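You operate a simulated robot arm through the tools that you are given. There is no shell and no other tool. Be economical: measure what you need, move in short steps, check, and stop when the job is done.

Carry out the task below with a simulated robot arm. There is one attempt and no reset: what you move stays moved.

Task
Wipe the wet glue off the clamped pot's break, release the pot and stand it on the turntable.
Fine: sponge stick back in its cup; switch the extractor off once the glue is gone.
Where things are to end (x, y in the base frame): small orange pot within 25 mm of [390, 130].

Only the result counts: the job must be done as asked and must still hold three seconds after the hand-in. Knocking over, shifting, dropping, spilling or breaking anything else fails it.

Robot
A 7-joint arm with a two-finger parallel gripper, fixed in place. Base frame: the origin is at the foot of the arm, x ahead of it, y to its left, z up; the work surface is at about z = 4. Lengths are in mm, angles in degrees, forces in N, time in s.
With the tool pointing down near the work surface it reaches from about 240 to 620 mm from the base axis. Its first joint turns from -66.0 to 66.0 degrees. Payload 2.6 kg.
Tool frame: the origin (TCP) lies between the finger pads and is the grasp point; the fingertips stand 30 mm ahead of it; z points along the fingers, y is the line along which they close. Largest opening 94 mm; finger width 28, thickness 10; the body of the gripper, 50 by 96 mm, starts 55 mm behind the TCP.
Orientation is that of the tool frame in the base frame, as [roll, pitch, yaw] about the fixed x, y, z axes, in that order (R = Rz(yaw) Ry(pitch) Rx(roll)). With the fingers straight down and closing along the base's y, the tool's x points along the base's -x, its y along +y and its z along -z.

Tools
- The arm moves only by the tool servo_tool. Its argument "series" is one flat list of numbers, 7 for each row, row after row: the shift along the tool's x, y, z in mm, then the turn, a rotation vector about the tool's x, y, z in rad, then the finger opening in mm, from 0 to 94. In form: [x, y, z, rx, ry, rz, claw, x, y, z, rx, ry, rz, claw, ...]. A call has 1 to 20 rows; each row shifts and turns the commanded pose from where the row before left it, along the tool's axes as they then stand. Rows are played at 5 a second. More than 50 mm and 8.6 degrees between two rows, or a gripper value outside its range, and nothing of the call is played. Where a pose cannot be reached the arm comes as near as it can. A force on the tool above 40 N (or 10 N above the force at the start of the call, whichever is more), or a blocked arm, ends the call early, and 0.2 s more pass. The fingers move at their own pace (about 72 mm/s each) and stop on an object; they squeeze with about 27 N. The grip force told is the motor's: it shows also when the fingers shut on nothing. Time passes only in rows, and 0.2 s behind the last, so rows that do not move let the fingers close. The reply holds the time, the measured pose of the TCP, the force on the tool along the base axes, the opening and the grip force, in the units named above and with some noise, with the torque about the TCP (base axes, N m) and any sound that the robot's microphone picked up.
- Cameras (640 x 400 px; columns grow to the right, rows downward): "scene" is fixed at [33.6, 425.6, 570.2]; the picture's right is [-0.80, -0.60, 0.00], its down [-0.29, 0.39, -0.87] and it looks along [0.52, -0.70, -0.49] (base axes); focal length 335 px, centre (320, 200). "wrist" rides on the gripper at [76, 14, -102] in the tool frame; the picture's right is [-0.18, 0.98, 0.00], its down [-0.75, -0.14, -0.64] and it looks along [-0.63, -0.12, 0.77] (tool axes); focal length 243 px, centre (320, 200). There is no depth. A picture from a camera that has moved, and an enlarged one, comes with that camera's place and axes in the base frame and with its lens.
- camera(camera): a new picture of that camera. The clock stands still meanwhile.
- zoom(camera, box): a new picture of the part [left, top, right, bottom] of that camera's present view, enlarged. The clock stands still meanwhile.
- finish_job(): hands the job in; it is judged then, once.

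Go step by step. Nothing tells you positions but the pictures and the camera data: compare them with the known pose of the tool, close in by small moves and look again before you grip or let go. The budget is 120 turns and 64 pictures, counting those below and the enlarged ones. Unless the task says otherwise, let go and move clear before handing in, and close with one line.

The tools are called by a JSON object that holds its "op" and its "data". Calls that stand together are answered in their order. servo_tool: Moves the arm, as the interface text tells. Its arguments: {"type":"object","properties":{"series":{"type":"array","items":{"type":"number"}}},"required":["series"]} The other tools are called the same way: camera (camera) takes a picture; zoom (camera, box) takes an enlarged picture of a part of a camera's view; finish_job () hands the job in.

At the start:

```text
t: 0.0
ee_pos: [330.4, -18.4, 396.3]
tcp_rot: [179.9, 0.0, 179.9]
contact_force: [-0.1, 0.2, -0.2]
wrist_torque: [-0.02, -0.02, -0.03]
width: 93.9
grasp_force: 0.1
```

scene: 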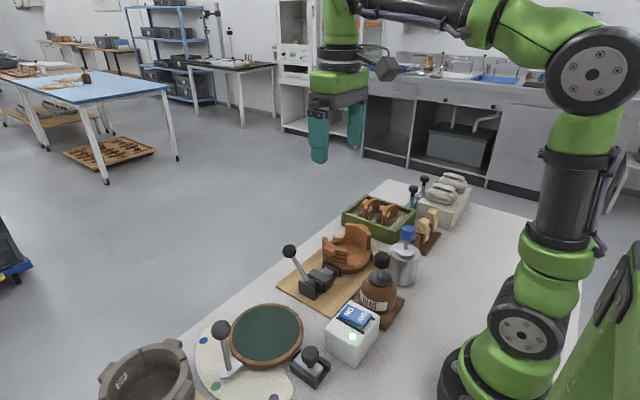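
wrist: 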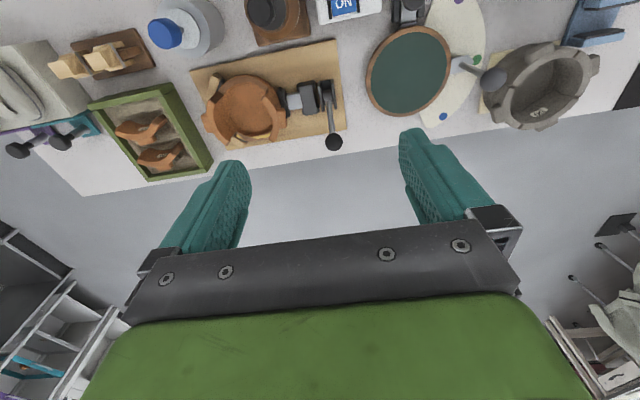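

I see a bench with a clamped orange pot, a toggle clamp with a black ball handle, a turntable, a cup with a blue-topped stick, and a white box labelled ON. I'll zoom in for details.

{"op": "zoom", "data": {"camera": "scene", "box": [260, 170, 480, 308]}}

{"op": "zoom", "data": {"camera": "scene", "box": [180, 270, 400, 400]}}

{"op": "zoom", "data": {"camera": "wrist", "box": [140, 0, 360, 138]}}

```text
2.90 times, centred on (370, 239) of scene
camera zoom: at [33.6, 425.6, 570.2], right [-0.8, -0.6, 0.0], down [-0.29, 0.39, -0.87], along [0.52, -0.7, -0.49], focal length 970 px, centre (175, 87)
```

zoom: 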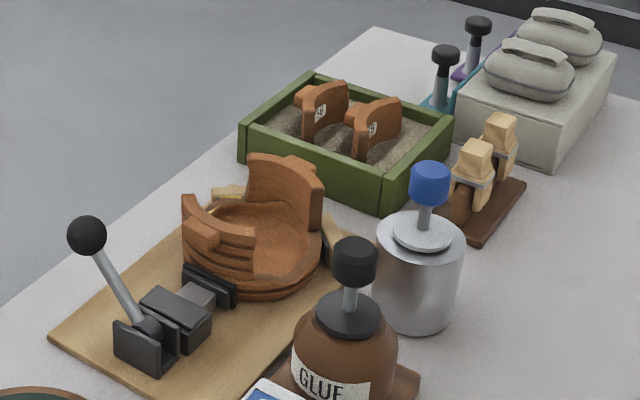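

```text
2.91 times, centred on (290, 335) of scene
camera zoom: at [33.6, 425.6, 570.2], right [-0.8, -0.6, 0.0], down [-0.29, 0.39, -0.87], along [0.52, -0.7, -0.49], focal length 973 px, centre (407, -193)
```

zoom: 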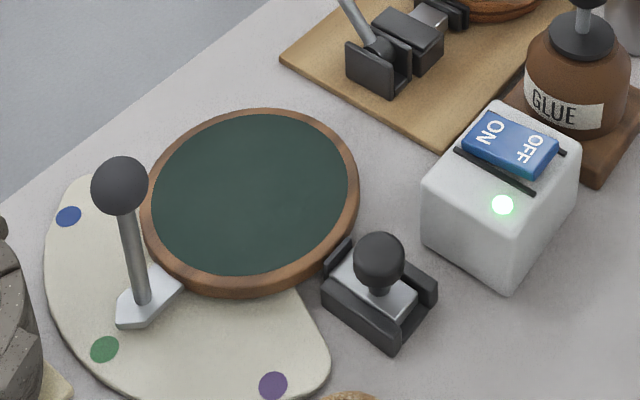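

```text
2.90 times, centred on (250, 69) of wrist
camera zoom: at [253.7, -3.7, 498.0], right [0.18, 0.98, 0.0], down [0.75, -0.14, 0.64], along [0.63, -0.12, -0.77], focal length 703 px, centre (523, 580)
```

zoom: 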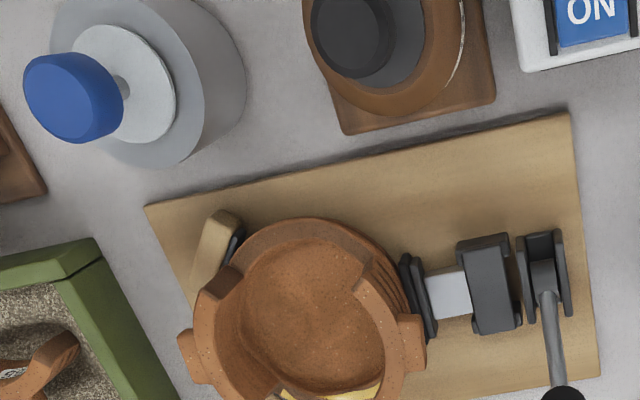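

The blue-knob stick stands in the metal cup near (254,-211,119), the pot is near (376,-155), and the clamp lever ball is near (447,-16,105). I'll move over the pot to see the break and the glue.

{"op": "servo_tool", "data": {"series": [10, -38, 15, 0, 0, 0, 94, 10, -38, 15, 0, 0, 0, 94, 10, -38, 15, 0, 0, 0, 94, 0, 0, 0, 0, 0, 0, 94]}}

{"op": "camera", "data": {"camera": "wrist"}}

{"op": "zoom", "data": {"camera": "scene", "box": [310, 210, 390, 290]}}

```text
t: 1.0
ee_pos: [300.0, -132.8, 351.1]
tcp_rot: [180.0, 0.0, 180.0]
contact_force: [-0.8, 0.9, -0.2]
wrist_torque: [-0.03, -0.02, -0.02]
width: 94.0
grasp_force: 0.1
```

```text
58 pictures are left
camera wrist: at [223.8, -117.8, 452.9], right [0.18, 0.98, 0.0], down [0.75, -0.14, 0.64], along [0.63, -0.12, -0.77], focal length 243 px, centre (320, 200)
```

wrist: 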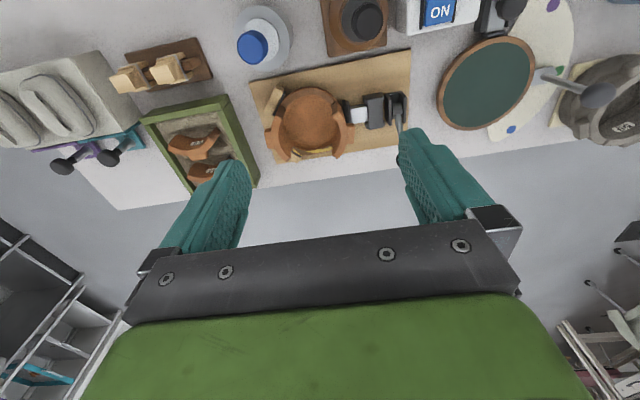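

```text
5.00 times, centred on (350, 250) of scene
camera zoom: at [33.6, 425.6, 570.2], right [-0.8, -0.6, 0.0], down [-0.29, 0.39, -0.87], along [0.52, -0.7, -0.49], focal length 1673 px, centre (170, -50)
```

zoom: 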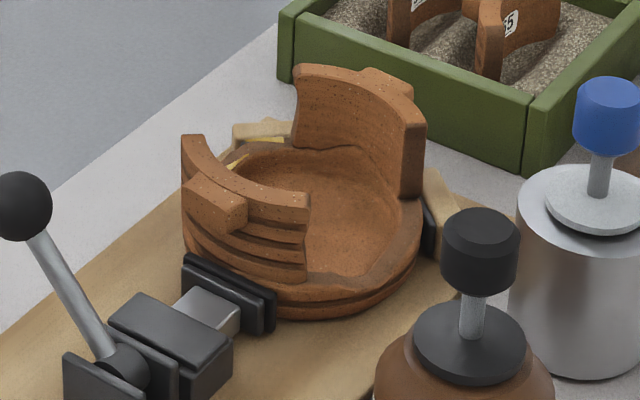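

The glue is yellow on the far (+x) break edge. I'll zoom the wrist view for detail.

{"op": "zoom", "data": {"camera": "wrist", "box": [240, 65, 400, 165]}}

{"op": "zoom", "data": {"camera": "wrist", "box": [230, 0, 310, 70]}}

{"op": "zoom", "data": {"camera": "scene", "box": [370, 215, 440, 295]}}

```text
4.00 times, centred on (320, 115) of wrist
camera zoom: at [223.8, -117.8, 452.9], right [0.18, 0.98, 0.0], down [0.75, -0.14, 0.64], along [0.63, -0.12, -0.77], focal length 970 px, centre (320, 540)
```

zoom: 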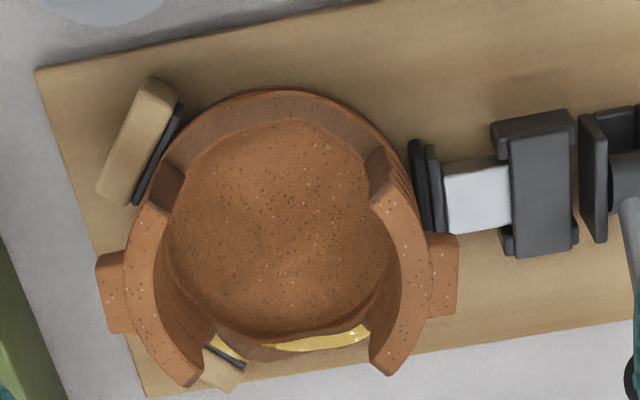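

```text
5.71 times, centred on (270, 35) of wrist
camera zoom: at [223.8, -117.8, 452.9], right [0.18, 0.98, 0.0], down [0.75, -0.14, 0.64], along [0.63, -0.12, -0.77], focal length 1386 px, centre (606, 1143)
```

zoom: 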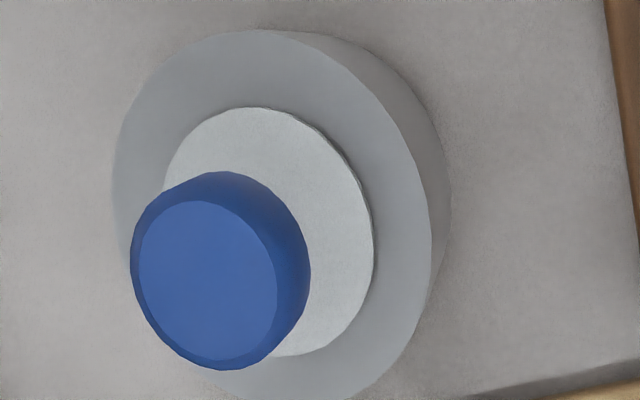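

```text
5.00 times, centred on (405, 255) of scene
camera zoom: at [33.6, 425.6, 570.2], right [-0.8, -0.6, 0.0], down [-0.29, 0.39, -0.87], along [0.52, -0.7, -0.49], focal length 1673 px, centre (-105, -75)
```

zoom: 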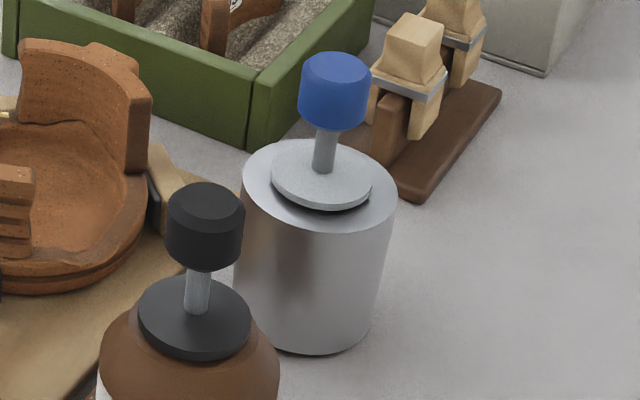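

The sponge stick's knob is at (252,-202), top about z=140, and its flange is at z≈81. The glue lies on the far sill, around (445,-205..-136, 29). I'll go above the knob and then check.

{"op": "servo_tool", "data": {"series": [12, -17.25, 37.5, 0, 0, 0, 66, 12, -17.25, 37.5, 0, 0, 0, 66, 12, -17.25, 37.5, 0, 0, 0, 66, 12, -17.25, 37.5, 0, 0, 0, 66, 0, 0, 0, 0, 0, 0, 66]}}

{"op": "camera", "data": {"camera": "wrist"}}

{"op": "zoom", "data": {"camera": "scene", "box": [340, 145, 500, 295]}}

```text
t: 2.2
ee_pos: [252.4, -200.8, 200.9]
tcp_rot: [180.0, 0.0, -180.0]
contact_force: [0.5, 0.1, 0.8]
wrist_torque: [-0.01, 0.0, -0.03]
width: 66.0
grasp_force: 0.0
```

```text
53 pictures are left
camera wrist: at [175.7, -186.2, 302.3], right [0.18, 0.98, 0.0], down [0.75, -0.14, 0.64], along [0.63, -0.12, -0.77], focal length 243 px, centre (320, 200)
```

wrist: 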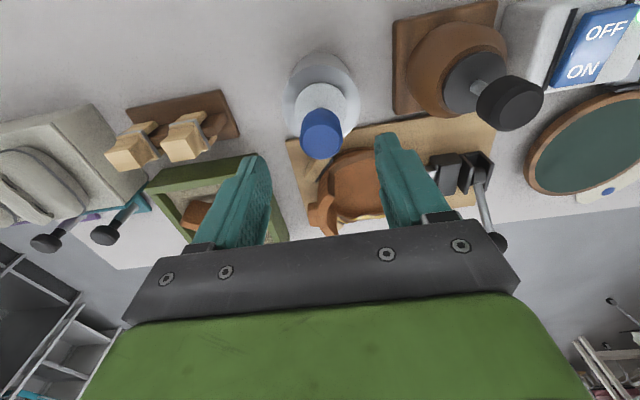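

```text
2.67 times, centred on (420, 220) of scene
camera zoom: at [33.6, 425.6, 570.2], right [-0.8, -0.6, 0.0], down [-0.29, 0.39, -0.87], along [0.52, -0.7, -0.49], focal length 892 px, centre (53, 147)
```

zoom: 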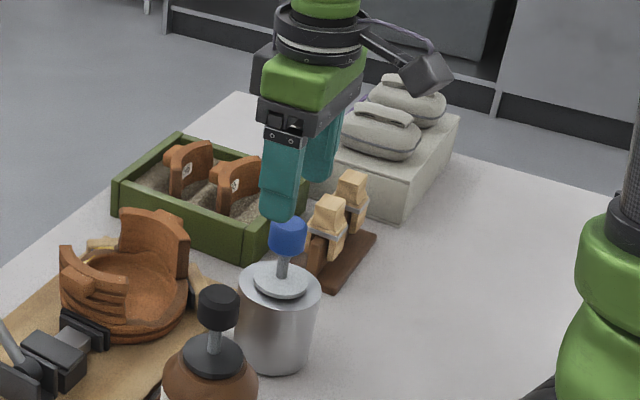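

The knob is lined up at about (254,-201). I descend around it in two steps and close.

{"op": "servo_tool", "data": {"series": [-1, -0.5, 20, 0, 0, 0, 66, -0.5, 0, 20, 0, 0, 0, 66, 0, 0, 17, 0, 0, 0, 66, 0, 0, 17, 0, 0, 0, 66, 0, 0, 0, 0, 0, 0, 66]}}

{"op": "camera", "data": {"camera": "wrist"}}

{"op": "zoom", "data": {"camera": "scene", "box": [360, 190, 460, 300]}}

```text
t: 3.4
ee_pos: [252.5, -201.7, 127.1]
tcp_rot: [180.0, 0.1, -180.0]
contact_force: [0.8, 0.0, -0.1]
wrist_torque: [0.0, 0.03, -0.03]
width: 65.9
grasp_force: 0.0
```

```text
51 pictures are left
camera wrist: at [176.7, -186.8, 229.2], right [0.18, 0.98, 0.0], down [0.75, -0.14, 0.64], along [0.63, -0.12, -0.77], focal length 243 px, centre (320, 200)
```

wrist: 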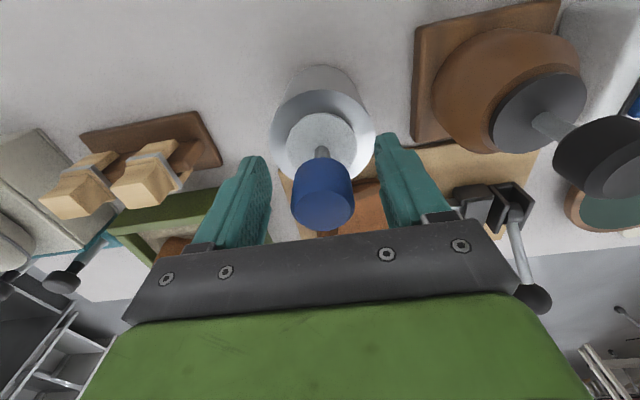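

```text
3.64 times, centred on (410, 245) of scene
camera zoom: at [33.6, 425.6, 570.2], right [-0.8, -0.6, 0.0], down [-0.29, 0.39, -0.87], along [0.52, -0.7, -0.49], focal length 1217 px, centre (-7, 36)
```

zoom: 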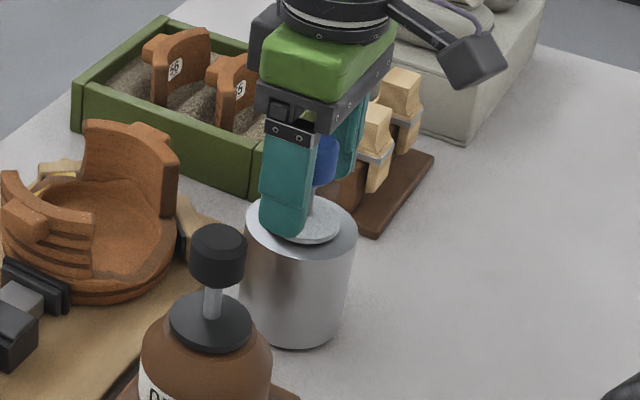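

The knob sits at the grasp point. I close on it and lift straight up.

{"op": "servo_tool", "data": {"series": [0, 0, 0, 0, 0, 0, 25, 0, 0, 0, 0, 0, 0, 15, 0, 0, 0, 0, 0, 0, 15, 0, 0, 0, 0, 0, 0, 15]}}

```text
t: 4.4
ee_pos: [251.7, -201.6, 127.4]
tcp_rot: [179.9, -0.1, -180.0]
contact_force: [0.2, 0.2, -0.8]
wrist_torque: [-0.01, 0.0, 0.0]
width: 29.7
grasp_force: 27.1
```

{"op": "servo_tool", "data": {"series": [0, 0, -20, 0, 0, 0, 15, 0, 0, -25, 0, 0, 0, 15, 0, 0, -30, 0, 0, 0, 15, 0, 0, -35, 0, 0, 0, 15, 0, 0, 0, 0, 0, 0, 15]}}

{"op": "zoom", "data": {"camera": "scene", "box": [340, 130, 480, 290]}}

{"op": "camera", "data": {"camera": "wrist"}}

```text
t: 5.6
ee_pos: [253.1, -200.1, 239.2]
tcp_rot: [179.9, 0.0, -180.0]
contact_force: [-0.2, -0.3, -0.2]
wrist_torque: [0.02, 0.02, 0.0]
width: 29.6
grasp_force: 27.0
```

```text
2.50 times, centred on (410, 210) of scene
camera zoom: at [33.6, 425.6, 570.2], right [-0.8, -0.6, 0.0], down [-0.29, 0.39, -0.87], along [0.52, -0.7, -0.49], focal length 836 px, centre (95, 175)
```

zoom: 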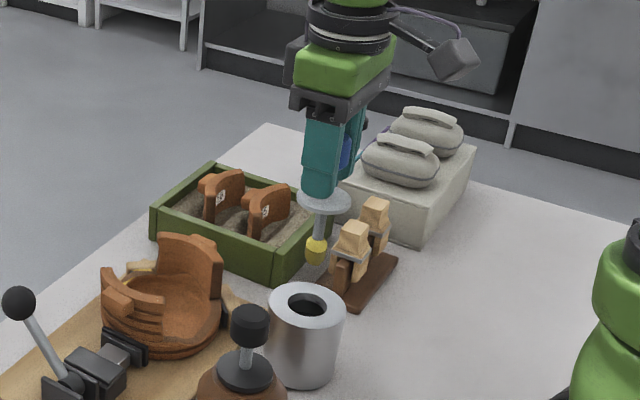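

```text
48 pictures are left
camera wrist: at [177.0, -186.7, 339.9], right [0.18, 0.98, 0.0], down [0.75, -0.14, 0.64], along [0.63, -0.12, -0.77], focal length 243 px, centre (320, 200)
```

wrist: 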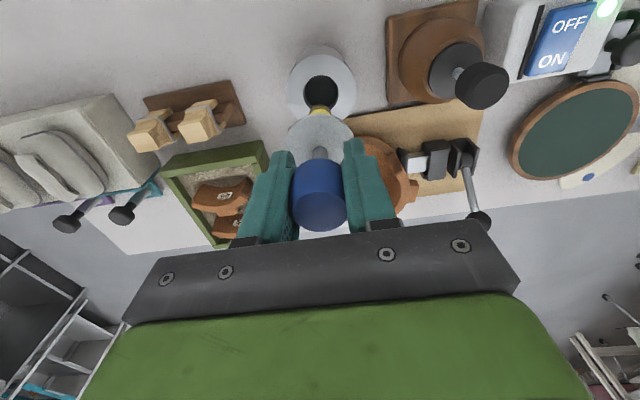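

The stick came out with a yellow sponge, its tip about 114 mm below the TCP. I carry it high to above the far gap of the pot and look.

{"op": "servo_tool", "data": {"series": [-38, 6, 0, 0, 0, 0, 15, -38, 6, 0, 0, 0, 0, 15, -38, 6, 0, 0, 0, 0, 15, -38, 6, 0, 0, 0, 0, 15, -40, 8, 10, 0, 0, 0, 15, 0, 0, 10, 0, 0, 0, 15, 0, 0, 0, 0, 0, 0, 15]}}

{"op": "zoom", "data": {"camera": "scene", "box": [290, 140, 410, 290]}}

{"op": "zoom", "data": {"camera": "wrist", "box": [220, 60, 420, 240]}}

```text
t: 7.2
ee_pos: [445.1, -168.6, 216.2]
tcp_rot: [-180.0, 0.0, 179.9]
contact_force: [0.8, -0.4, -0.1]
wrist_torque: [-0.01, 0.01, 0.02]
width: 29.5
grasp_force: 27.1
```

```text
2.67 times, centred on (350, 215) of scene
camera zoom: at [33.6, 425.6, 570.2], right [-0.8, -0.6, 0.0], down [-0.29, 0.39, -0.87], along [0.52, -0.7, -0.49], focal length 892 px, centre (240, 160)
```

zoom: 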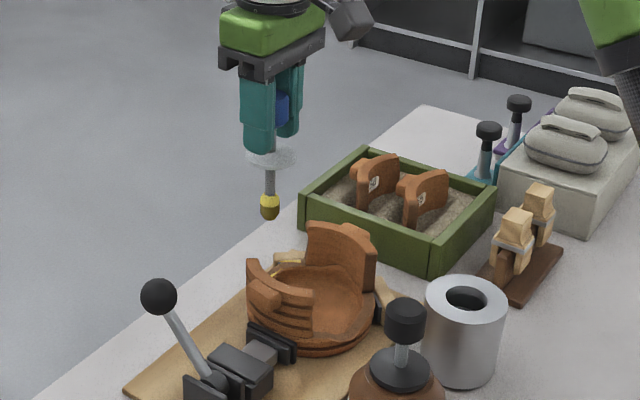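

```text
2.22 times, centred on (320, 150) of wrist
camera zoom: at [369.3, -154.5, 318.6], right [0.18, 0.98, 0.0], down [0.75, -0.14, 0.64], along [0.63, -0.12, -0.77], focal length 539 px, centre (320, 311)
```

zoom: 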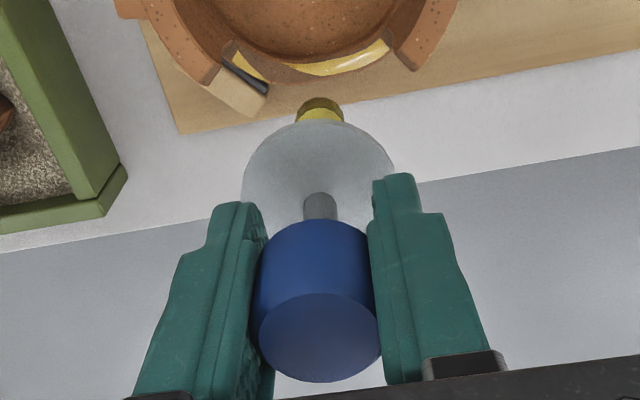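

The sponge hangs straight, and the glue arc runs from about (441,-207) via (450,-170) to (446,-137). I descend over its middle to just above contact.

{"op": "servo_tool", "data": {"series": [-2, 1, 20, 0, 0, 0, 15, -2, 1, 20, 0, 0, 0, 15, 0, 0, 15, 0, 0, 0, 15, 0, 0, 10, 0, 0, 0, 15, 0, 0, 0, 0, 0, 0, 15]}}

{"op": "zoom", "data": {"camera": "wrist", "box": [220, 60, 420, 240]}}

{"op": "zoom", "data": {"camera": "scene", "box": [310, 190, 390, 290]}}

```text
t: 8.4
ee_pos: [449.3, -167.1, 152.0]
tcp_rot: [180.0, 0.1, -179.8]
contact_force: [-0.3, 0.4, 0.2]
wrist_torque: [0.02, -0.01, 0.03]
width: 29.7
grasp_force: 27.0
```

```text
2.22 times, centred on (320, 150) of wrist
camera zoom: at [373.1, -153.5, 253.8], right [0.18, 0.98, 0.0], down [0.75, -0.14, 0.64], along [0.63, -0.12, -0.77], focal length 539 px, centre (320, 311)
```

zoom: 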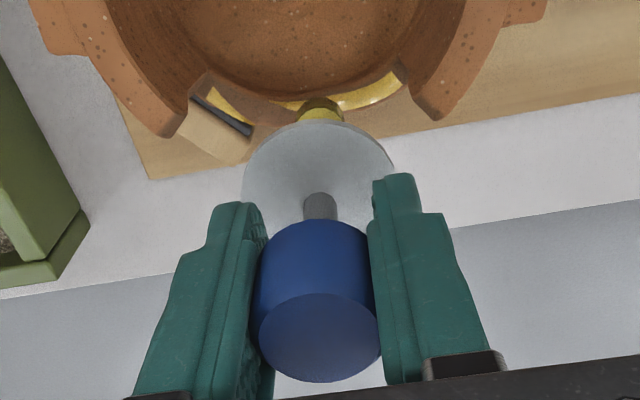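

```text
4.00 times, centred on (350, 240) of scene
camera zoom: at [33.6, 425.6, 570.2], right [-0.8, -0.6, 0.0], down [-0.29, 0.39, -0.87], along [0.52, -0.7, -0.49], focal length 1338 px, centre (200, 40)
```

zoom: 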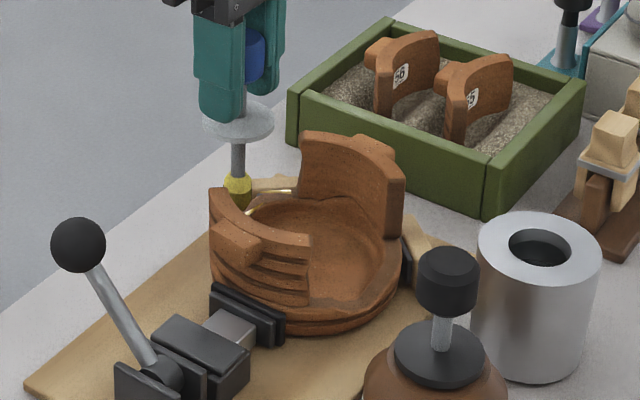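

The glue arc is confirmed, with the sponge about 9 mm above it. I lower in small steps until I feel contact.

{"op": "servo_tool", "data": {"series": [0.5, 3, 2, 0, 0, 0, 15, 0, 3, 2, 0, 0, 0, 15, 0, 0, 2, 0, 0, 0, 15, 0, 0, 1.5, 0, 0, 0, 15, 0, 0, 0, 0, 0, 0, 15]}}

```text
t: 9.6
ee_pos: [447.5, -161.9, 144.2]
tcp_rot: [-179.9, 0.1, -180.0]
contact_force: [-0.7, -0.5, -0.1]
wrist_torque: [0.01, 0.03, -0.02]
width: 29.7
grasp_force: 27.1
```

{"op": "servo_tool", "data": {"series": [0, 0, 1, 0, 0, 0, 15, 0, 0, 1, 0, 0, 0, 15, 0, 0, 1, 0, 0, 0, 15, 0, 0, 1, 0, 0, 0, 15, 0, 0, 0, 0, 0, 0, 15]}}

{"op": "zoom", "data": {"camera": "wrist", "box": [220, 60, 420, 240]}}

```text
t: 10.8
ee_pos: [448.7, -161.6, 140.5]
tcp_rot: [179.9, 0.1, 180.0]
contact_force: [-0.8, -0.5, -0.2]
wrist_torque: [0.0, -0.01, -0.01]
width: 29.8
grasp_force: 26.7
```

```text
2.22 times, centred on (320, 150) of wrist
camera zoom: at [372.7, -147.1, 242.5], right [0.18, 0.98, 0.0], down [0.75, -0.14, 0.64], along [0.63, -0.12, -0.77], focal length 539 px, centre (320, 311)
```

zoom: 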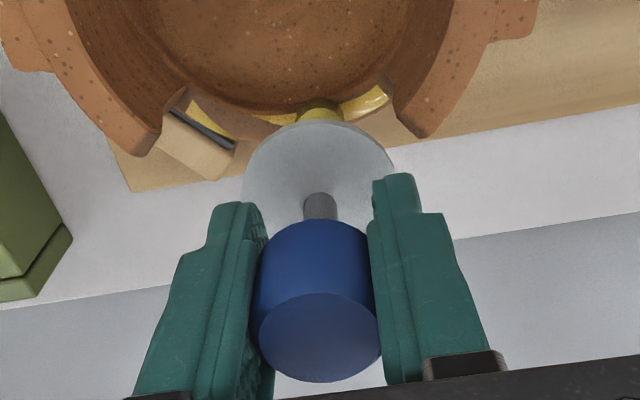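

No contact yet; I continue downward gently.

{"op": "servo_tool", "data": {"series": [0, 0, 1, 0, 0, 0, 15, 0, 0, 1, 0, 0, 0, 15, 0, 0, 1, 0, 0, 0, 15, 0, 0, 0, 0, 0, 0, 15]}}

```text
t: 11.8
ee_pos: [448.2, -161.0, 137.8]
tcp_rot: [-180.0, 0.1, 180.0]
contact_force: [0.2, -0.5, -0.3]
wrist_torque: [0.03, 0.02, 0.01]
width: 29.6
grasp_force: 27.1
```

{"op": "servo_tool", "data": {"series": [0, 0, 1, 0, 0, 0, 15, 0, 0, 1, 0, 0, 0, 15, 0, 0, 0, 0, 0, 0, 15]}}

{"op": "zoom", "data": {"camera": "scene", "box": [320, 210, 380, 280]}}

```text
t: 12.6
ee_pos: [447.9, -162.7, 135.7]
tcp_rot: [-180.0, 0.0, -180.0]
contact_force: [0.4, 0.1, 0.0]
wrist_torque: [0.0, -0.02, 0.01]
width: 29.6
grasp_force: 26.9
```

```text
5.71 times, centred on (350, 245) of scene
camera zoom: at [33.6, 425.6, 570.2], right [-0.8, -0.6, 0.0], down [-0.29, 0.39, -0.87], along [0.52, -0.7, -0.49], focal length 1912 px, centre (149, -57)
```

zoom: 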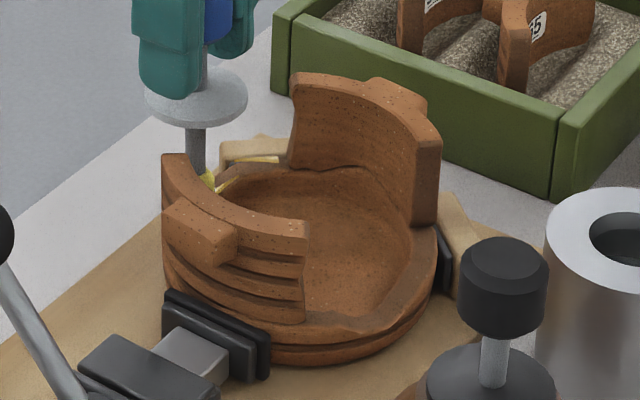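

{"op": "zoom", "data": {"camera": "wrist", "box": [260, 60, 380, 140]}}

```text
5.00 times, centred on (320, 100) of wrist
camera zoom: at [372.6, -147.2, 237.4], right [0.18, 0.98, 0.0], down [0.75, -0.14, 0.64], along [0.63, -0.12, -0.77], focal length 1213 px, centre (320, 700)
```

zoom: 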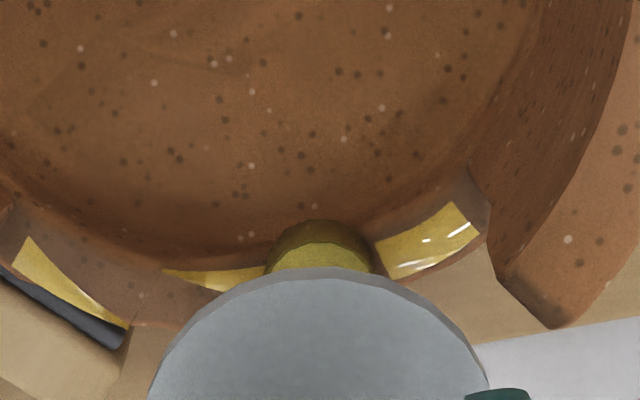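

The sponge tip seems just above the sill. I continue down by 1 mm steps.

{"op": "servo_tool", "data": {"series": [0, 0, 1, 0, 0, 0, 15, 0, 0, 1, 0, 0, 0, 15, 0, 0, 1, 0, 0, 0, 15, 0, 0, 0, 0, 0, 0, 15]}}

```text
t: 13.6
ee_pos: [449.6, -162.3, 132.5]
tcp_rot: [180.0, 0.0, -179.9]
contact_force: [0.0, -1.3, 0.2]
wrist_torque: [0.01, 0.0, 0.01]
width: 30.0
grasp_force: 27.0
```

{"op": "servo_tool", "data": {"series": [0, 0, 1, 0, 0, 0, 15, 0, 0, 1, 0, 0, 0, 15, 0, 0, 0, 0, 0, 0, 15]}}

{"op": "zoom", "data": {"camera": "wrist", "box": [260, 60, 380, 140]}}

{"op": "zoom", "data": {"camera": "scene", "box": [325, 215, 369, 265]}}

```text
t: 14.4
ee_pos: [447.5, -162.1, 131.3]
tcp_rot: [-180.0, 0.1, -180.0]
contact_force: [0.7, -1.1, 7.2]
wrist_torque: [-0.09, -0.07, 0.0]
width: 29.4
grasp_force: 26.8
```

```text
5.00 times, centred on (320, 100) of wrist
camera zoom: at [372.9, -147.3, 233.1], right [0.18, 0.98, 0.0], down [0.75, -0.14, 0.64], along [0.63, -0.12, -0.77], focal length 1213 px, centre (320, 700)
```

zoom: 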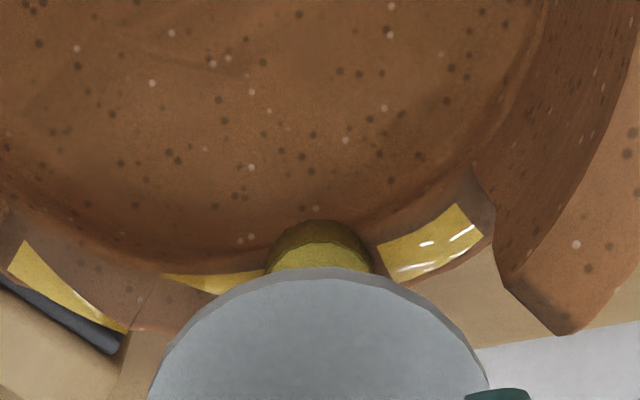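

```text
8.00 times, centred on (347, 240) of scene
camera zoom: at [33.6, 425.7, 570.2], right [-0.8, -0.6, 0.0], down [-0.29, 0.39, -0.87], along [0.52, -0.7, -0.49], focal length 2677 px, centre (104, -120)
```

zoom: 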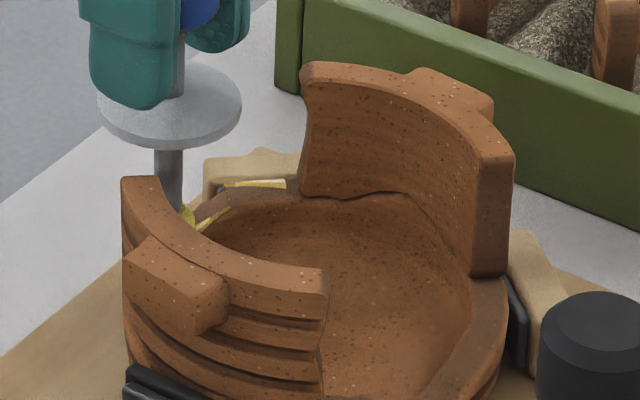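

Contact is made with about 7 N on the sill. I wipe toward the +y end along the arc, checking forces.

{"op": "servo_tool", "data": {"series": [0, 3, 0, 0, 0, 0, 15, 0.5, 3, 0, 0, 0, 0, 15, 0.5, 3, 0, 0, 0, 0, 15, 0.5, 3, 0, 0, 0, 0, 15, 0.5, 3, 0, 0, 0, 0, 15, 0.5, 3, 0, 0, 0, 0, 15, 0, 0, 0, 0, 0, 0, 15]}}

{"op": "zoom", "data": {"camera": "wrist", "box": [240, 50, 390, 150]}}

```text
t: 16.0
ee_pos: [444.7, -142.6, 131.4]
tcp_rot: [-180.0, 0.0, -179.9]
contact_force: [1.9, -6.7, 8.1]
wrist_torque: [-0.74, -0.23, -0.02]
width: 32.5
grasp_force: 27.0
```

```text
4.00 times, centred on (315, 100) of wrist
camera zoom: at [370.0, -128.8, 232.6], right [0.18, 0.98, 0.0], down [0.75, -0.14, 0.64], along [0.63, -0.12, -0.77], focal length 970 px, centre (340, 600)
```

zoom: 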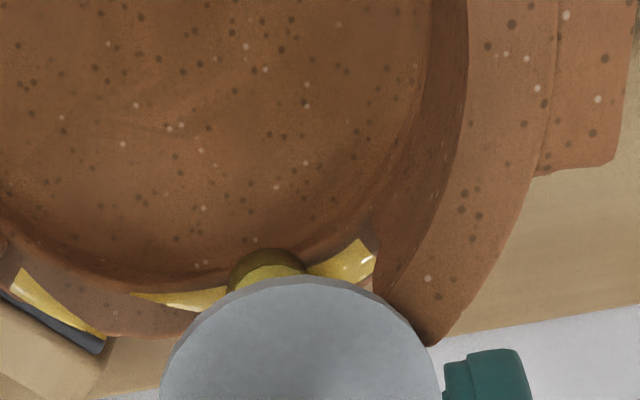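

The stick lagged by friction and tilted slightly in the grip. I lift a little to let it straighten and see what was wiped.

{"op": "servo_tool", "data": {"series": [0, 0, -2, 0, 0, 0, 15, 0, 0, -4, 0, 0, 0, 15, 20, 0, -10, 0, 0, 0, 15, 20, 0, -10, 0, 0, 0, 15, 0, 0, 0, 0, 0, 0, 15]}}

{"op": "zoom", "data": {"camera": "wrist", "box": [240, 50, 400, 170]}}

```text
t: 17.2
ee_pos: [405.7, -143.3, 156.3]
tcp_rot: [180.0, 0.0, 179.9]
contact_force: [0.3, -0.1, -0.1]
wrist_torque: [-0.02, -0.02, -0.01]
width: 30.6
grasp_force: 26.7
```

```text
3.33 times, centred on (320, 110) of wrist
camera zoom: at [330.2, -128.7, 258.2], right [0.18, 0.98, 0.0], down [0.75, -0.14, 0.64], along [0.63, -0.12, -0.77], focal length 809 px, centre (320, 500)
```

zoom: 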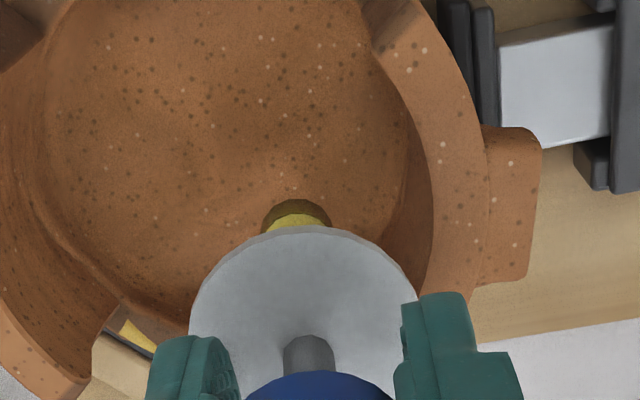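

{"op": "servo_tool", "data": {"series": [-25, -8, 0, 0, 0, 0, 15, -25, -8, 0, 0, 0, 0, 15, -25, -6, 0, 0, 0, 0, 15, 0, 0, 0, 0, 0, 0, 15]}}

{"op": "zoom", "data": {"camera": "wrist", "box": [220, 20, 400, 140]}}

```text
t: 18.2
ee_pos: [480.7, -164.4, 156.6]
tcp_rot: [-180.0, 0.0, 180.0]
contact_force: [-0.5, -0.6, -0.2]
wrist_torque: [-0.01, -0.02, -0.01]
width: 30.5
grasp_force: 27.2
```

```text
3.33 times, centred on (310, 80) of wrist
camera zoom: at [405.7, -150.4, 258.6], right [0.18, 0.98, 0.0], down [0.75, -0.14, 0.64], along [0.63, -0.12, -0.77], focal length 809 px, centre (353, 600)
```

zoom: 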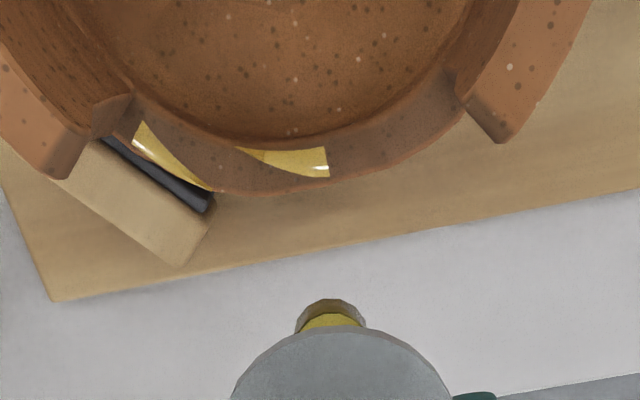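

The +y half is already clean. Two patches remain: one from (451,-165) to (444,-187) and one from (451,-197) to (435,-210). I go back down at y≈-160 and wipe toward -y.

{"op": "servo_tool", "data": {"series": [16, 2, 3, 0, 0, 0, 15, 15.5, 2, 4, 0, 0, 0, 15, 0, 0, 9, 0, 0, 0, 15, 0, 0, 7, 0, 0, 0, 15, 0, 0, 2, 0, 0, 0, 15, 0, 0, 0, 0, 0, 0, 15]}}

```text
t: 19.6
ee_pos: [448.9, -161.8, 131.7]
tcp_rot: [179.9, -0.1, 180.0]
contact_force: [0.1, -0.4, -0.5]
wrist_torque: [-0.01, 0.03, -0.07]
width: 30.6
grasp_force: 27.4
```

{"op": "servo_tool", "data": {"series": [0, 0, 1.3, 0, 0, 0, 15, 0, -3, 0, 0, 0, 0, 15, 0.5, -3, 0, 0, 0, 0, 15, 0.5, -3, 0, 0, 0, 0, 15, 0.5, -3, 0, 0, 0, 0, 15, 0, 0, 0, 0, 0, 0, 15]}}

```text
t: 21.0
ee_pos: [448.4, -171.3, 130.8]
tcp_rot: [179.8, 0.2, -179.9]
contact_force: [3.5, 12.5, 16.5]
wrist_torque: [1.07, -0.32, 0.07]
width: 30.1
grasp_force: 26.3
```

Force is a bit high, so I ease up by 1 mm and continue along the arc.

{"op": "servo_tool", "data": {"series": [0, -2, -1, 0, 0, 0, 15, 0.7, -3, -0.3, 0, 0, 0, 15, 0.7, -3, 0, 0, 0, 0, 15, 0.3, -3, 0, 0, 0, 0, 15, 0, 0, 0, 0, 0, 0, 15]}}

```text
t: 22.2
ee_pos: [446.2, -184.5, 130.7]
tcp_rot: [-180.0, 0.1, 179.9]
contact_force: [2.3, 8.1, 10.4]
wrist_torque: [0.83, -0.27, 0.07]
width: 31.3
grasp_force: 26.9
```

{"op": "servo_tool", "data": {"series": [0, -3, 0, 0, 0, 0, 15, 0, -3, 0, 0, 0, 0, 15, 0, -3, 0, 0, 0, 0, 15, 0, 0, 0, 0, 0, 0, 15, 0, 0, -6, 0, 0, 0, 15, 0, 0, -19, 0, 0, 0, 15, -20, 10, 0, 0, 0, 0, 15, -15, 10, 0, 0, 0, 0, 15, 0, 5, 0, 0, 0, 0, 15]}}

{"op": "zoom", "data": {"camera": "wrist", "box": [220, 20, 400, 140]}}

{"op": "zoom", "data": {"camera": "scene", "box": [325, 195, 385, 265]}}

```text
t: 24.2
ee_pos: [481.9, -168.2, 157.4]
tcp_rot: [179.9, 0.0, -180.0]
contact_force: [0.5, -0.2, -0.5]
wrist_torque: [0.0, 0.01, 0.01]
width: 29.8
grasp_force: 27.0
```

```text
3.33 times, centred on (310, 80) of wrist
camera zoom: at [405.6, -153.6, 258.8], right [0.18, 0.98, 0.0], down [0.75, -0.14, 0.64], along [0.63, -0.12, -0.77], focal length 809 px, centre (353, 600)
```

zoom: 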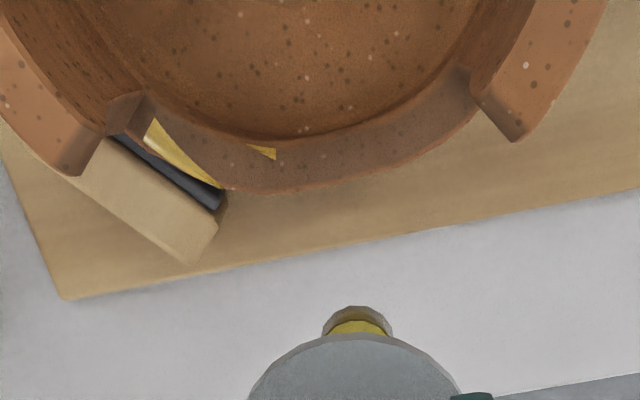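

```text
5.71 times, centred on (355, 230) of scene
camera zoom: at [33.6, 425.6, 570.2], right [-0.8, -0.6, 0.0], down [-0.29, 0.39, -0.87], along [0.52, -0.7, -0.49], focal length 1912 px, centre (120, 29)
```

zoom: 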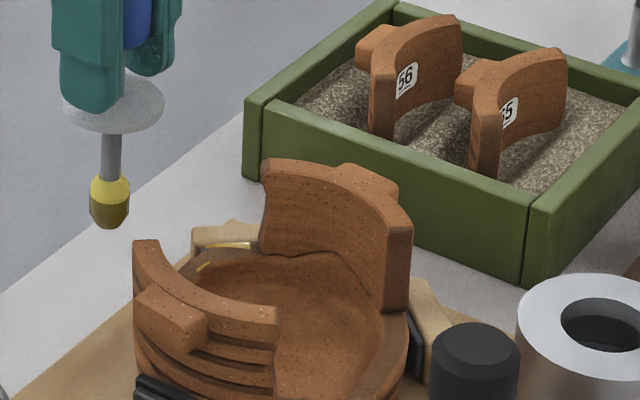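

Only a small tip near (444,-184) and the -y patch remain. I'll touch down at y≈-181 and wipe lightly toward -y.

{"op": "servo_tool", "data": {"series": [18, -6, 5, 0, 0, 0, 15, 18, -6, 5, 0, 0, 0, 15, 0, 0, 8, 0, 0, 0, 15, 0, 0, 6, 0, 0, 0, 15, 0, 0, 2, 0, 0, 0, 15, 0, 0, 0, 0, 0, 0, 15]}}

```text
t: 25.6
ee_pos: [446.5, -180.5, 132.1]
tcp_rot: [180.0, 0.1, 180.0]
contact_force: [1.0, 1.7, 7.6]
wrist_torque: [0.13, -0.06, 0.0]
width: 29.6
grasp_force: 26.5
```

{"op": "servo_tool", "data": {"series": [0, -3, -0.3, 0, 0, 0, 15, 0, -3, 0, 0, 0, 0, 15, 0, -3, 0, 0, 0, 0, 15, 0, -3, 0, 0, 0, 0, 15, 0, -3, 0, 0, 0, 0, 15, 0, 0, 0, 0, 0, 0, 15]}}

```text
t: 27.0
ee_pos: [446.6, -196.3, 131.5]
tcp_rot: [180.0, 0.0, 179.9]
contact_force: [2.0, 7.8, 9.6]
wrist_torque: [0.8, -0.22, 0.03]
width: 32.1
grasp_force: 26.8
```

I lift to straighten the stick, then land on the last patch and stroke inward and outward lightly.

{"op": "servo_tool", "data": {"series": [0, 0, -6, 0, 0, 0, 15, 0, 0, -2, 0, 0, 0, 15, 0.5, -4, 0, 0, 0, 0, 15, 0, 0, 5, 0, 0, 0, 15, 0, 0, 2, 0, 0, 0, 15, 0, 0, 0.5, 0, 0, 0, 15, 0, 0, 0, 0, 0, 0, 15]}}

```text
t: 28.6
ee_pos: [445.5, -198.6, 132.1]
tcp_rot: [-180.0, -0.1, 179.9]
contact_force: [-0.1, 0.4, -0.1]
wrist_torque: [-0.01, 0.01, 0.01]
width: 29.8
grasp_force: 26.7
```

{"op": "servo_tool", "data": {"series": [0, 0, 1, 0, 0, 0, 15, 0, 0, 0.5, 0, 0, 0, 15, 0, 0, 0, 0, 0, 0, 15]}}

{"op": "zoom", "data": {"camera": "scene", "box": [325, 205, 375, 265]}}

{"op": "zoom", "data": {"camera": "wrist", "box": [240, 50, 400, 150]}}

```text
t: 29.4
ee_pos: [445.3, -200.2, 132.2]
tcp_rot: [-179.9, 0.0, 180.0]
contact_force: [-2.5, 2.2, 13.7]
wrist_torque: [0.2, 0.32, 0.0]
width: 29.8
grasp_force: 27.1
```

```text
6.67 times, centred on (350, 235) of scene
camera zoom: at [33.6, 425.7, 570.1], right [-0.8, -0.6, 0.0], down [-0.29, 0.39, -0.87], along [0.52, -0.7, -0.49], focal length 2231 px, centre (120, -33)
```

zoom: 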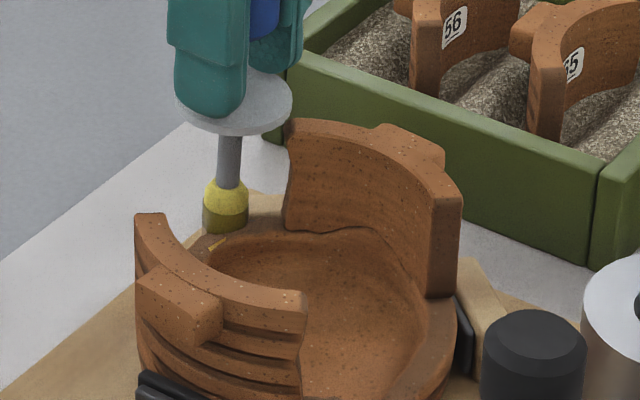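

```text
4.00 times, centred on (320, 100) of wrist
camera zoom: at [369.2, -185.1, 232.9], right [0.18, 0.98, 0.0], down [0.75, -0.14, 0.64], along [0.63, -0.12, -0.77], focal length 970 px, centre (320, 600)
```

zoom: 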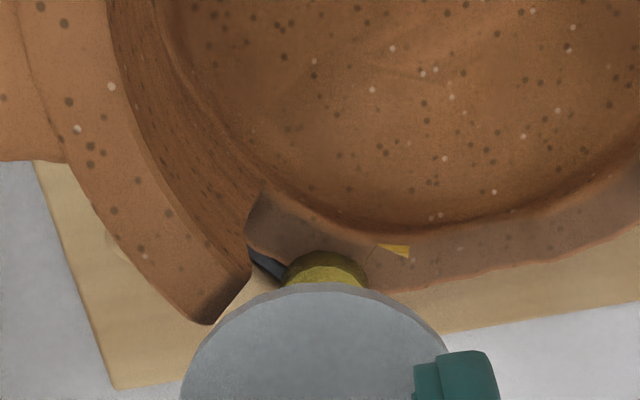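

The -y patch seems wiped; a small bit remains at the inner edge near (445,-183). I lift, shift there slightly inward, press and stroke.

{"op": "servo_tool", "data": {"series": [0, 0, -6, 0, 0, 0, 15, 1, 8, 0, 0, 0, 0, 15, 1, 8, 0, 0, 0, 0, 15, 0, 0, 5, 0, 0, 0, 15, 0, 0, 1.5, 0, 0, 0, 15, 0, 0, 0, 0, 0, 0, 15]}}

```text
t: 30.8
ee_pos: [444.0, -182.4, 131.8]
tcp_rot: [179.9, 0.2, 180.0]
contact_force: [-3.3, 2.9, 18.6]
wrist_torque: [0.15, 0.31, -0.01]
width: 29.2
grasp_force: 26.5
```

{"op": "servo_tool", "data": {"series": [0, 0, -1, 0, 0, 0, 15, 2, 0, 0, 0, 0, 0, 15, 2, 0, 0, 0, 0, 0, 15, -2, 2, 0, 0, 0, 0, 15, -2, 2, 0, 0, 0, 0, 15, -2, 0, 0, 0, 0, 0, 15, 2, -3, 0, 0, 0, 0, 15, 2, -3, 0, 0, 0, 0, 15, 0, -3, 0, 0, 0, 0, 15, -2, -3, 0, 0, 0, 0, 15, -1, -3, 0, 0, 0, 0, 15, 0, 0, 0, 0, 0, 0, 15]}}

```text
t: 33.4
ee_pos: [444.1, -196.3, 130.3]
tcp_rot: [-179.9, -0.2, 179.9]
contact_force: [-0.2, 0.3, -0.5]
wrist_torque: [0.0, -0.01, -0.01]
width: 29.7
grasp_force: 27.1
```

{"op": "zoom", "data": {"camera": "wrist", "box": [240, 50, 400, 150]}}

{"op": "zoom", "data": {"camera": "scene", "box": [325, 205, 375, 265]}}

```text
4.00 times, centred on (320, 100) of wrist
camera zoom: at [367.5, -181.0, 232.0], right [0.19, 0.98, 0.0], down [0.75, -0.14, 0.64], along [0.63, -0.12, -0.77], focal length 970 px, centre (320, 600)
```

zoom: 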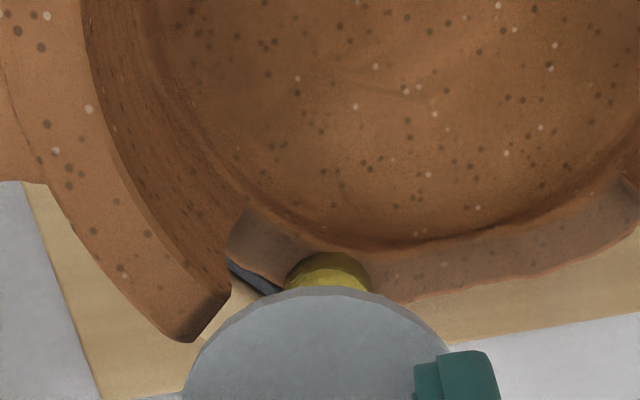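

```text
6.67 times, centred on (350, 235) of scene
camera zoom: at [33.6, 425.6, 570.2], right [-0.8, -0.6, 0.0], down [-0.29, 0.39, -0.87], along [0.52, -0.7, -0.49], focal length 2231 px, centre (120, -33)
```

zoom: 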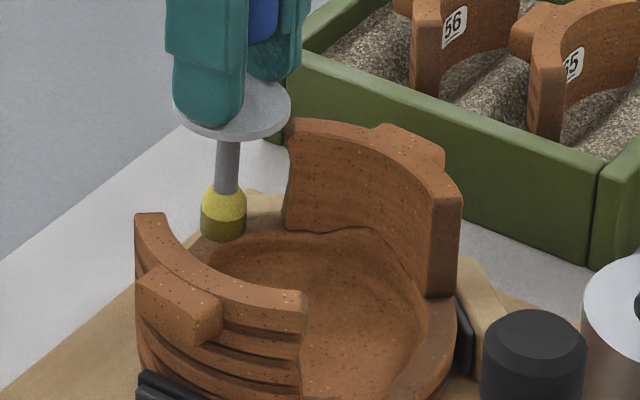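

The small bit is gone. I lift and inspect the whole break from outside.

{"op": "servo_tool", "data": {"series": [0, 0, -8, 0, 0, 0, 15, 0, 0, -18, 0, 0, 0, 15, -19, 14, 0, 0, 0, 0, 15, -18, 14, 0, 0, 0, 0, 15, 0, 0, 0, 0, 0, 0, 15]}}

{"op": "zoom", "data": {"camera": "wrist", "box": [220, 20, 400, 140]}}

```text
t: 34.6
ee_pos: [481.1, -166.4, 156.8]
tcp_rot: [-179.9, 0.1, 179.9]
contact_force: [0.1, 0.5, -0.8]
wrist_torque: [0.04, -0.02, -0.03]
width: 29.5
grasp_force: 27.4
```

```text
3.33 times, centred on (310, 80) of wrist
camera zoom: at [405.3, -152.2, 258.3], right [0.18, 0.98, 0.0], down [0.75, -0.14, 0.64], along [0.63, -0.12, -0.77], focal length 809 px, centre (353, 600)
```

zoom: 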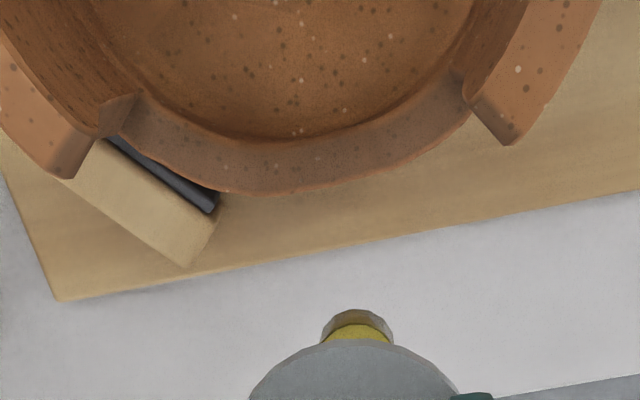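

All glue is gone. I take the stick back high above its cup.

{"op": "servo_tool", "data": {"series": [0, 0, -40, 0, 0, 0, 15, 0, 0, -43, 0, 0, 0, 15, 38, -6, 0, 0, 0, 0, 15, 38, -6, 0, 0, 0, 0, 15, 38, -6, 0, 0, 0, 0, 15, 38, -6, 0, 0, 0, 0, 15, 38, -5.5, 0, 0, 0, 0, 15, 38.5, -5.5, 0, 0, 0, 0, 15, 0, 0, 0, 0, 0, 0, 15, 0, 0, 0, 0, 0, 0, 15]}}

{"op": "zoom", "data": {"camera": "scene", "box": [350, 140, 470, 290]}}

{"op": "zoom", "data": {"camera": "wrist", "box": [220, 20, 420, 160]}}

```text
t: 36.8
ee_pos: [253.2, -200.9, 239.5]
tcp_rot: [179.9, 0.0, -180.0]
contact_force: [-0.3, 0.1, 0.5]
wrist_torque: [0.0, 0.02, 0.0]
width: 29.8
grasp_force: 26.9
```

```text
2.67 times, centred on (410, 215) of scene
camera zoom: at [33.6, 425.6, 570.2], right [-0.8, -0.6, 0.0], down [-0.29, 0.39, -0.87], along [0.52, -0.7, -0.49], focal length 892 px, centre (80, 160)
```

zoom: 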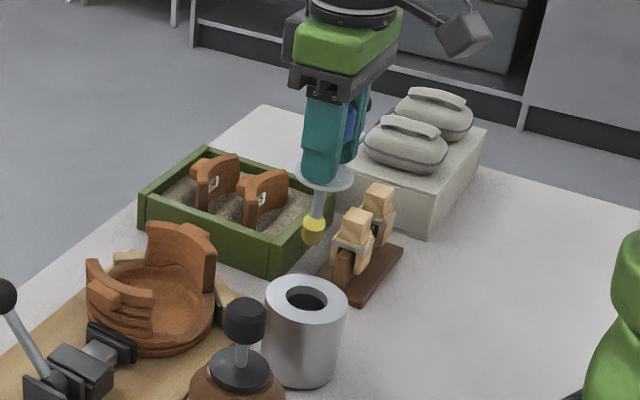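

```text
2.86 times, centred on (320, 90) of wrist
camera zoom: at [176.3, -187.0, 341.7], right [0.18, 0.98, 0.0], down [0.75, -0.14, 0.64], along [0.63, -0.12, -0.77], focal length 693 px, centre (320, 514)
```

zoom: 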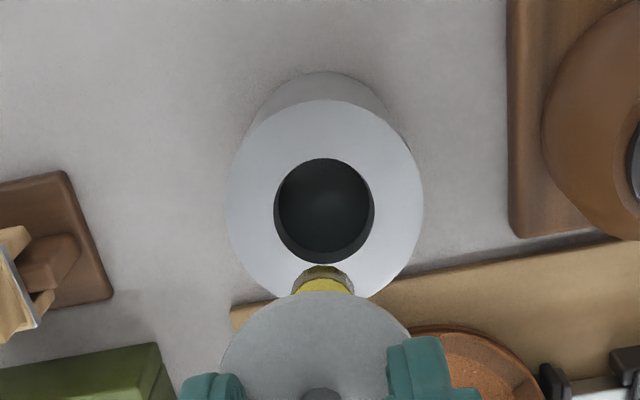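

The hole centre is at about (251,-200), well aligned. I lower the stick into the cup.

{"op": "servo_tool", "data": {"series": [0.5, 0.5, 30, 0, 0, 0, 15, 0.5, 0, 30, 0, 0, 0, 15, 0, 0, 15, 0, 0, 0, 15, 0, 0, 10, 0, 0, 0, 15, 0, 0, 10, 0, 0, 0, 15, 0, 0, 0, 0, 0, 0, 15]}}

```text
t: 38.2
ee_pos: [251.8, -200.8, 144.4]
tcp_rot: [180.0, 0.0, 180.0]
contact_force: [0.1, -0.5, 0.0]
wrist_torque: [0.02, -0.04, 0.05]
width: 29.5
grasp_force: 27.0
```

{"op": "servo_tool", "data": {"series": [0, 0, 6, 0, 0, 0, 15, 0, 0, 5, 0, 0, 0, 15, 0, 0, 3, 0, 0, 0, 15, 0, 0, 2, 0, 0, 0, 15, 0, 0, 0, 0, 0, 0, 15]}}

{"op": "zoom", "data": {"camera": "scene", "box": [375, 200, 445, 290]}}

```text
t: 39.4
ee_pos: [250.6, -201.2, 128.6]
tcp_rot: [179.9, 0.0, 180.0]
contact_force: [-0.3, 0.1, 0.1]
wrist_torque: [0.03, 0.02, 0.0]
width: 29.7
grasp_force: 27.2
```

```text
4.44 times, centred on (410, 245) of scene
camera zoom: at [33.6, 425.6, 570.2], right [-0.8, -0.6, 0.0], down [-0.29, 0.39, -0.87], along [0.52, -0.7, -0.49], focal length 1487 px, centre (-80, 0)
```

zoom: 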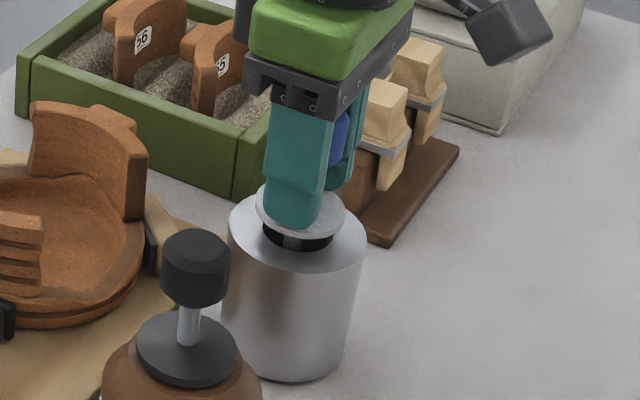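

The flange is still a few mm above the cup, so I lower until it seats.

{"op": "servo_tool", "data": {"series": [0, 0, 2, 0, 0, 0, 15, 0, 0, 2, 0, 0, 0, 15, 0, 0, 1, 0, 0, 0, 15, 0, 0, 0, 0, 0, 0, 15]}}

```text
t: 40.4
ee_pos: [251.6, -200.8, 125.1]
tcp_rot: [179.9, 0.0, 180.0]
contact_force: [0.4, -1.2, -0.5]
wrist_torque: [-0.01, 0.01, -0.01]
width: 29.6
grasp_force: 27.0
```

{"op": "servo_tool", "data": {"series": [0, 0, 1, 0, 0, 0, 15, 0, 0, 1, 0, 0, 0, 15, 0, 0, 1, 0, 0, 0, 15, 0, 0, 0, 0, 0, 0, 15]}}

{"op": "zoom", "data": {"camera": "scene", "box": [385, 210, 435, 270]}}

```text
t: 41.4
ee_pos: [251.7, -199.8, 121.4]
tcp_rot: [180.0, 0.0, -180.0]
contact_force: [0.1, 1.2, -0.4]
wrist_torque: [-0.02, 0.02, -0.01]
width: 29.6
grasp_force: 26.9
```

```text
6.67 times, centred on (410, 240) of scene
camera zoom: at [33.6, 425.6, 570.2], right [-0.8, -0.6, 0.0], down [-0.29, 0.39, -0.87], along [0.52, -0.7, -0.49], focal length 2231 px, centre (-280, -67)
```

zoom: 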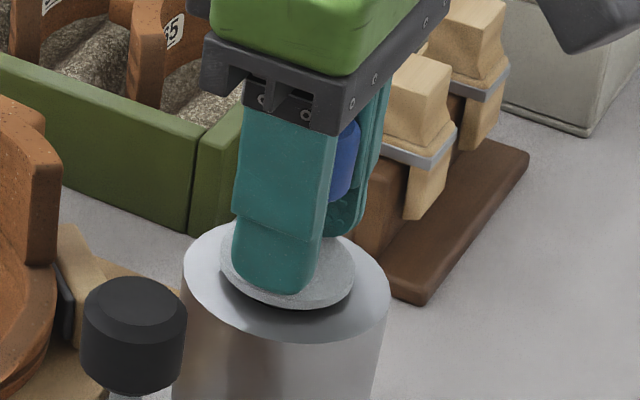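

{"op": "servo_tool", "data": {"series": [0, 0, 1, 0, 0, 0, 15, 0, 0, 1, 0, 0, 0, 15, 0, 0, 0, 0, 0, 0, 15]}}

```text
t: 42.2
ee_pos: [251.3, -201.2, 119.0]
tcp_rot: [-180.0, 0.1, 179.9]
contact_force: [-2.6, 3.1, 11.5]
wrist_torque: [-0.04, 0.06, -0.04]
width: 29.7
grasp_force: 27.2
```

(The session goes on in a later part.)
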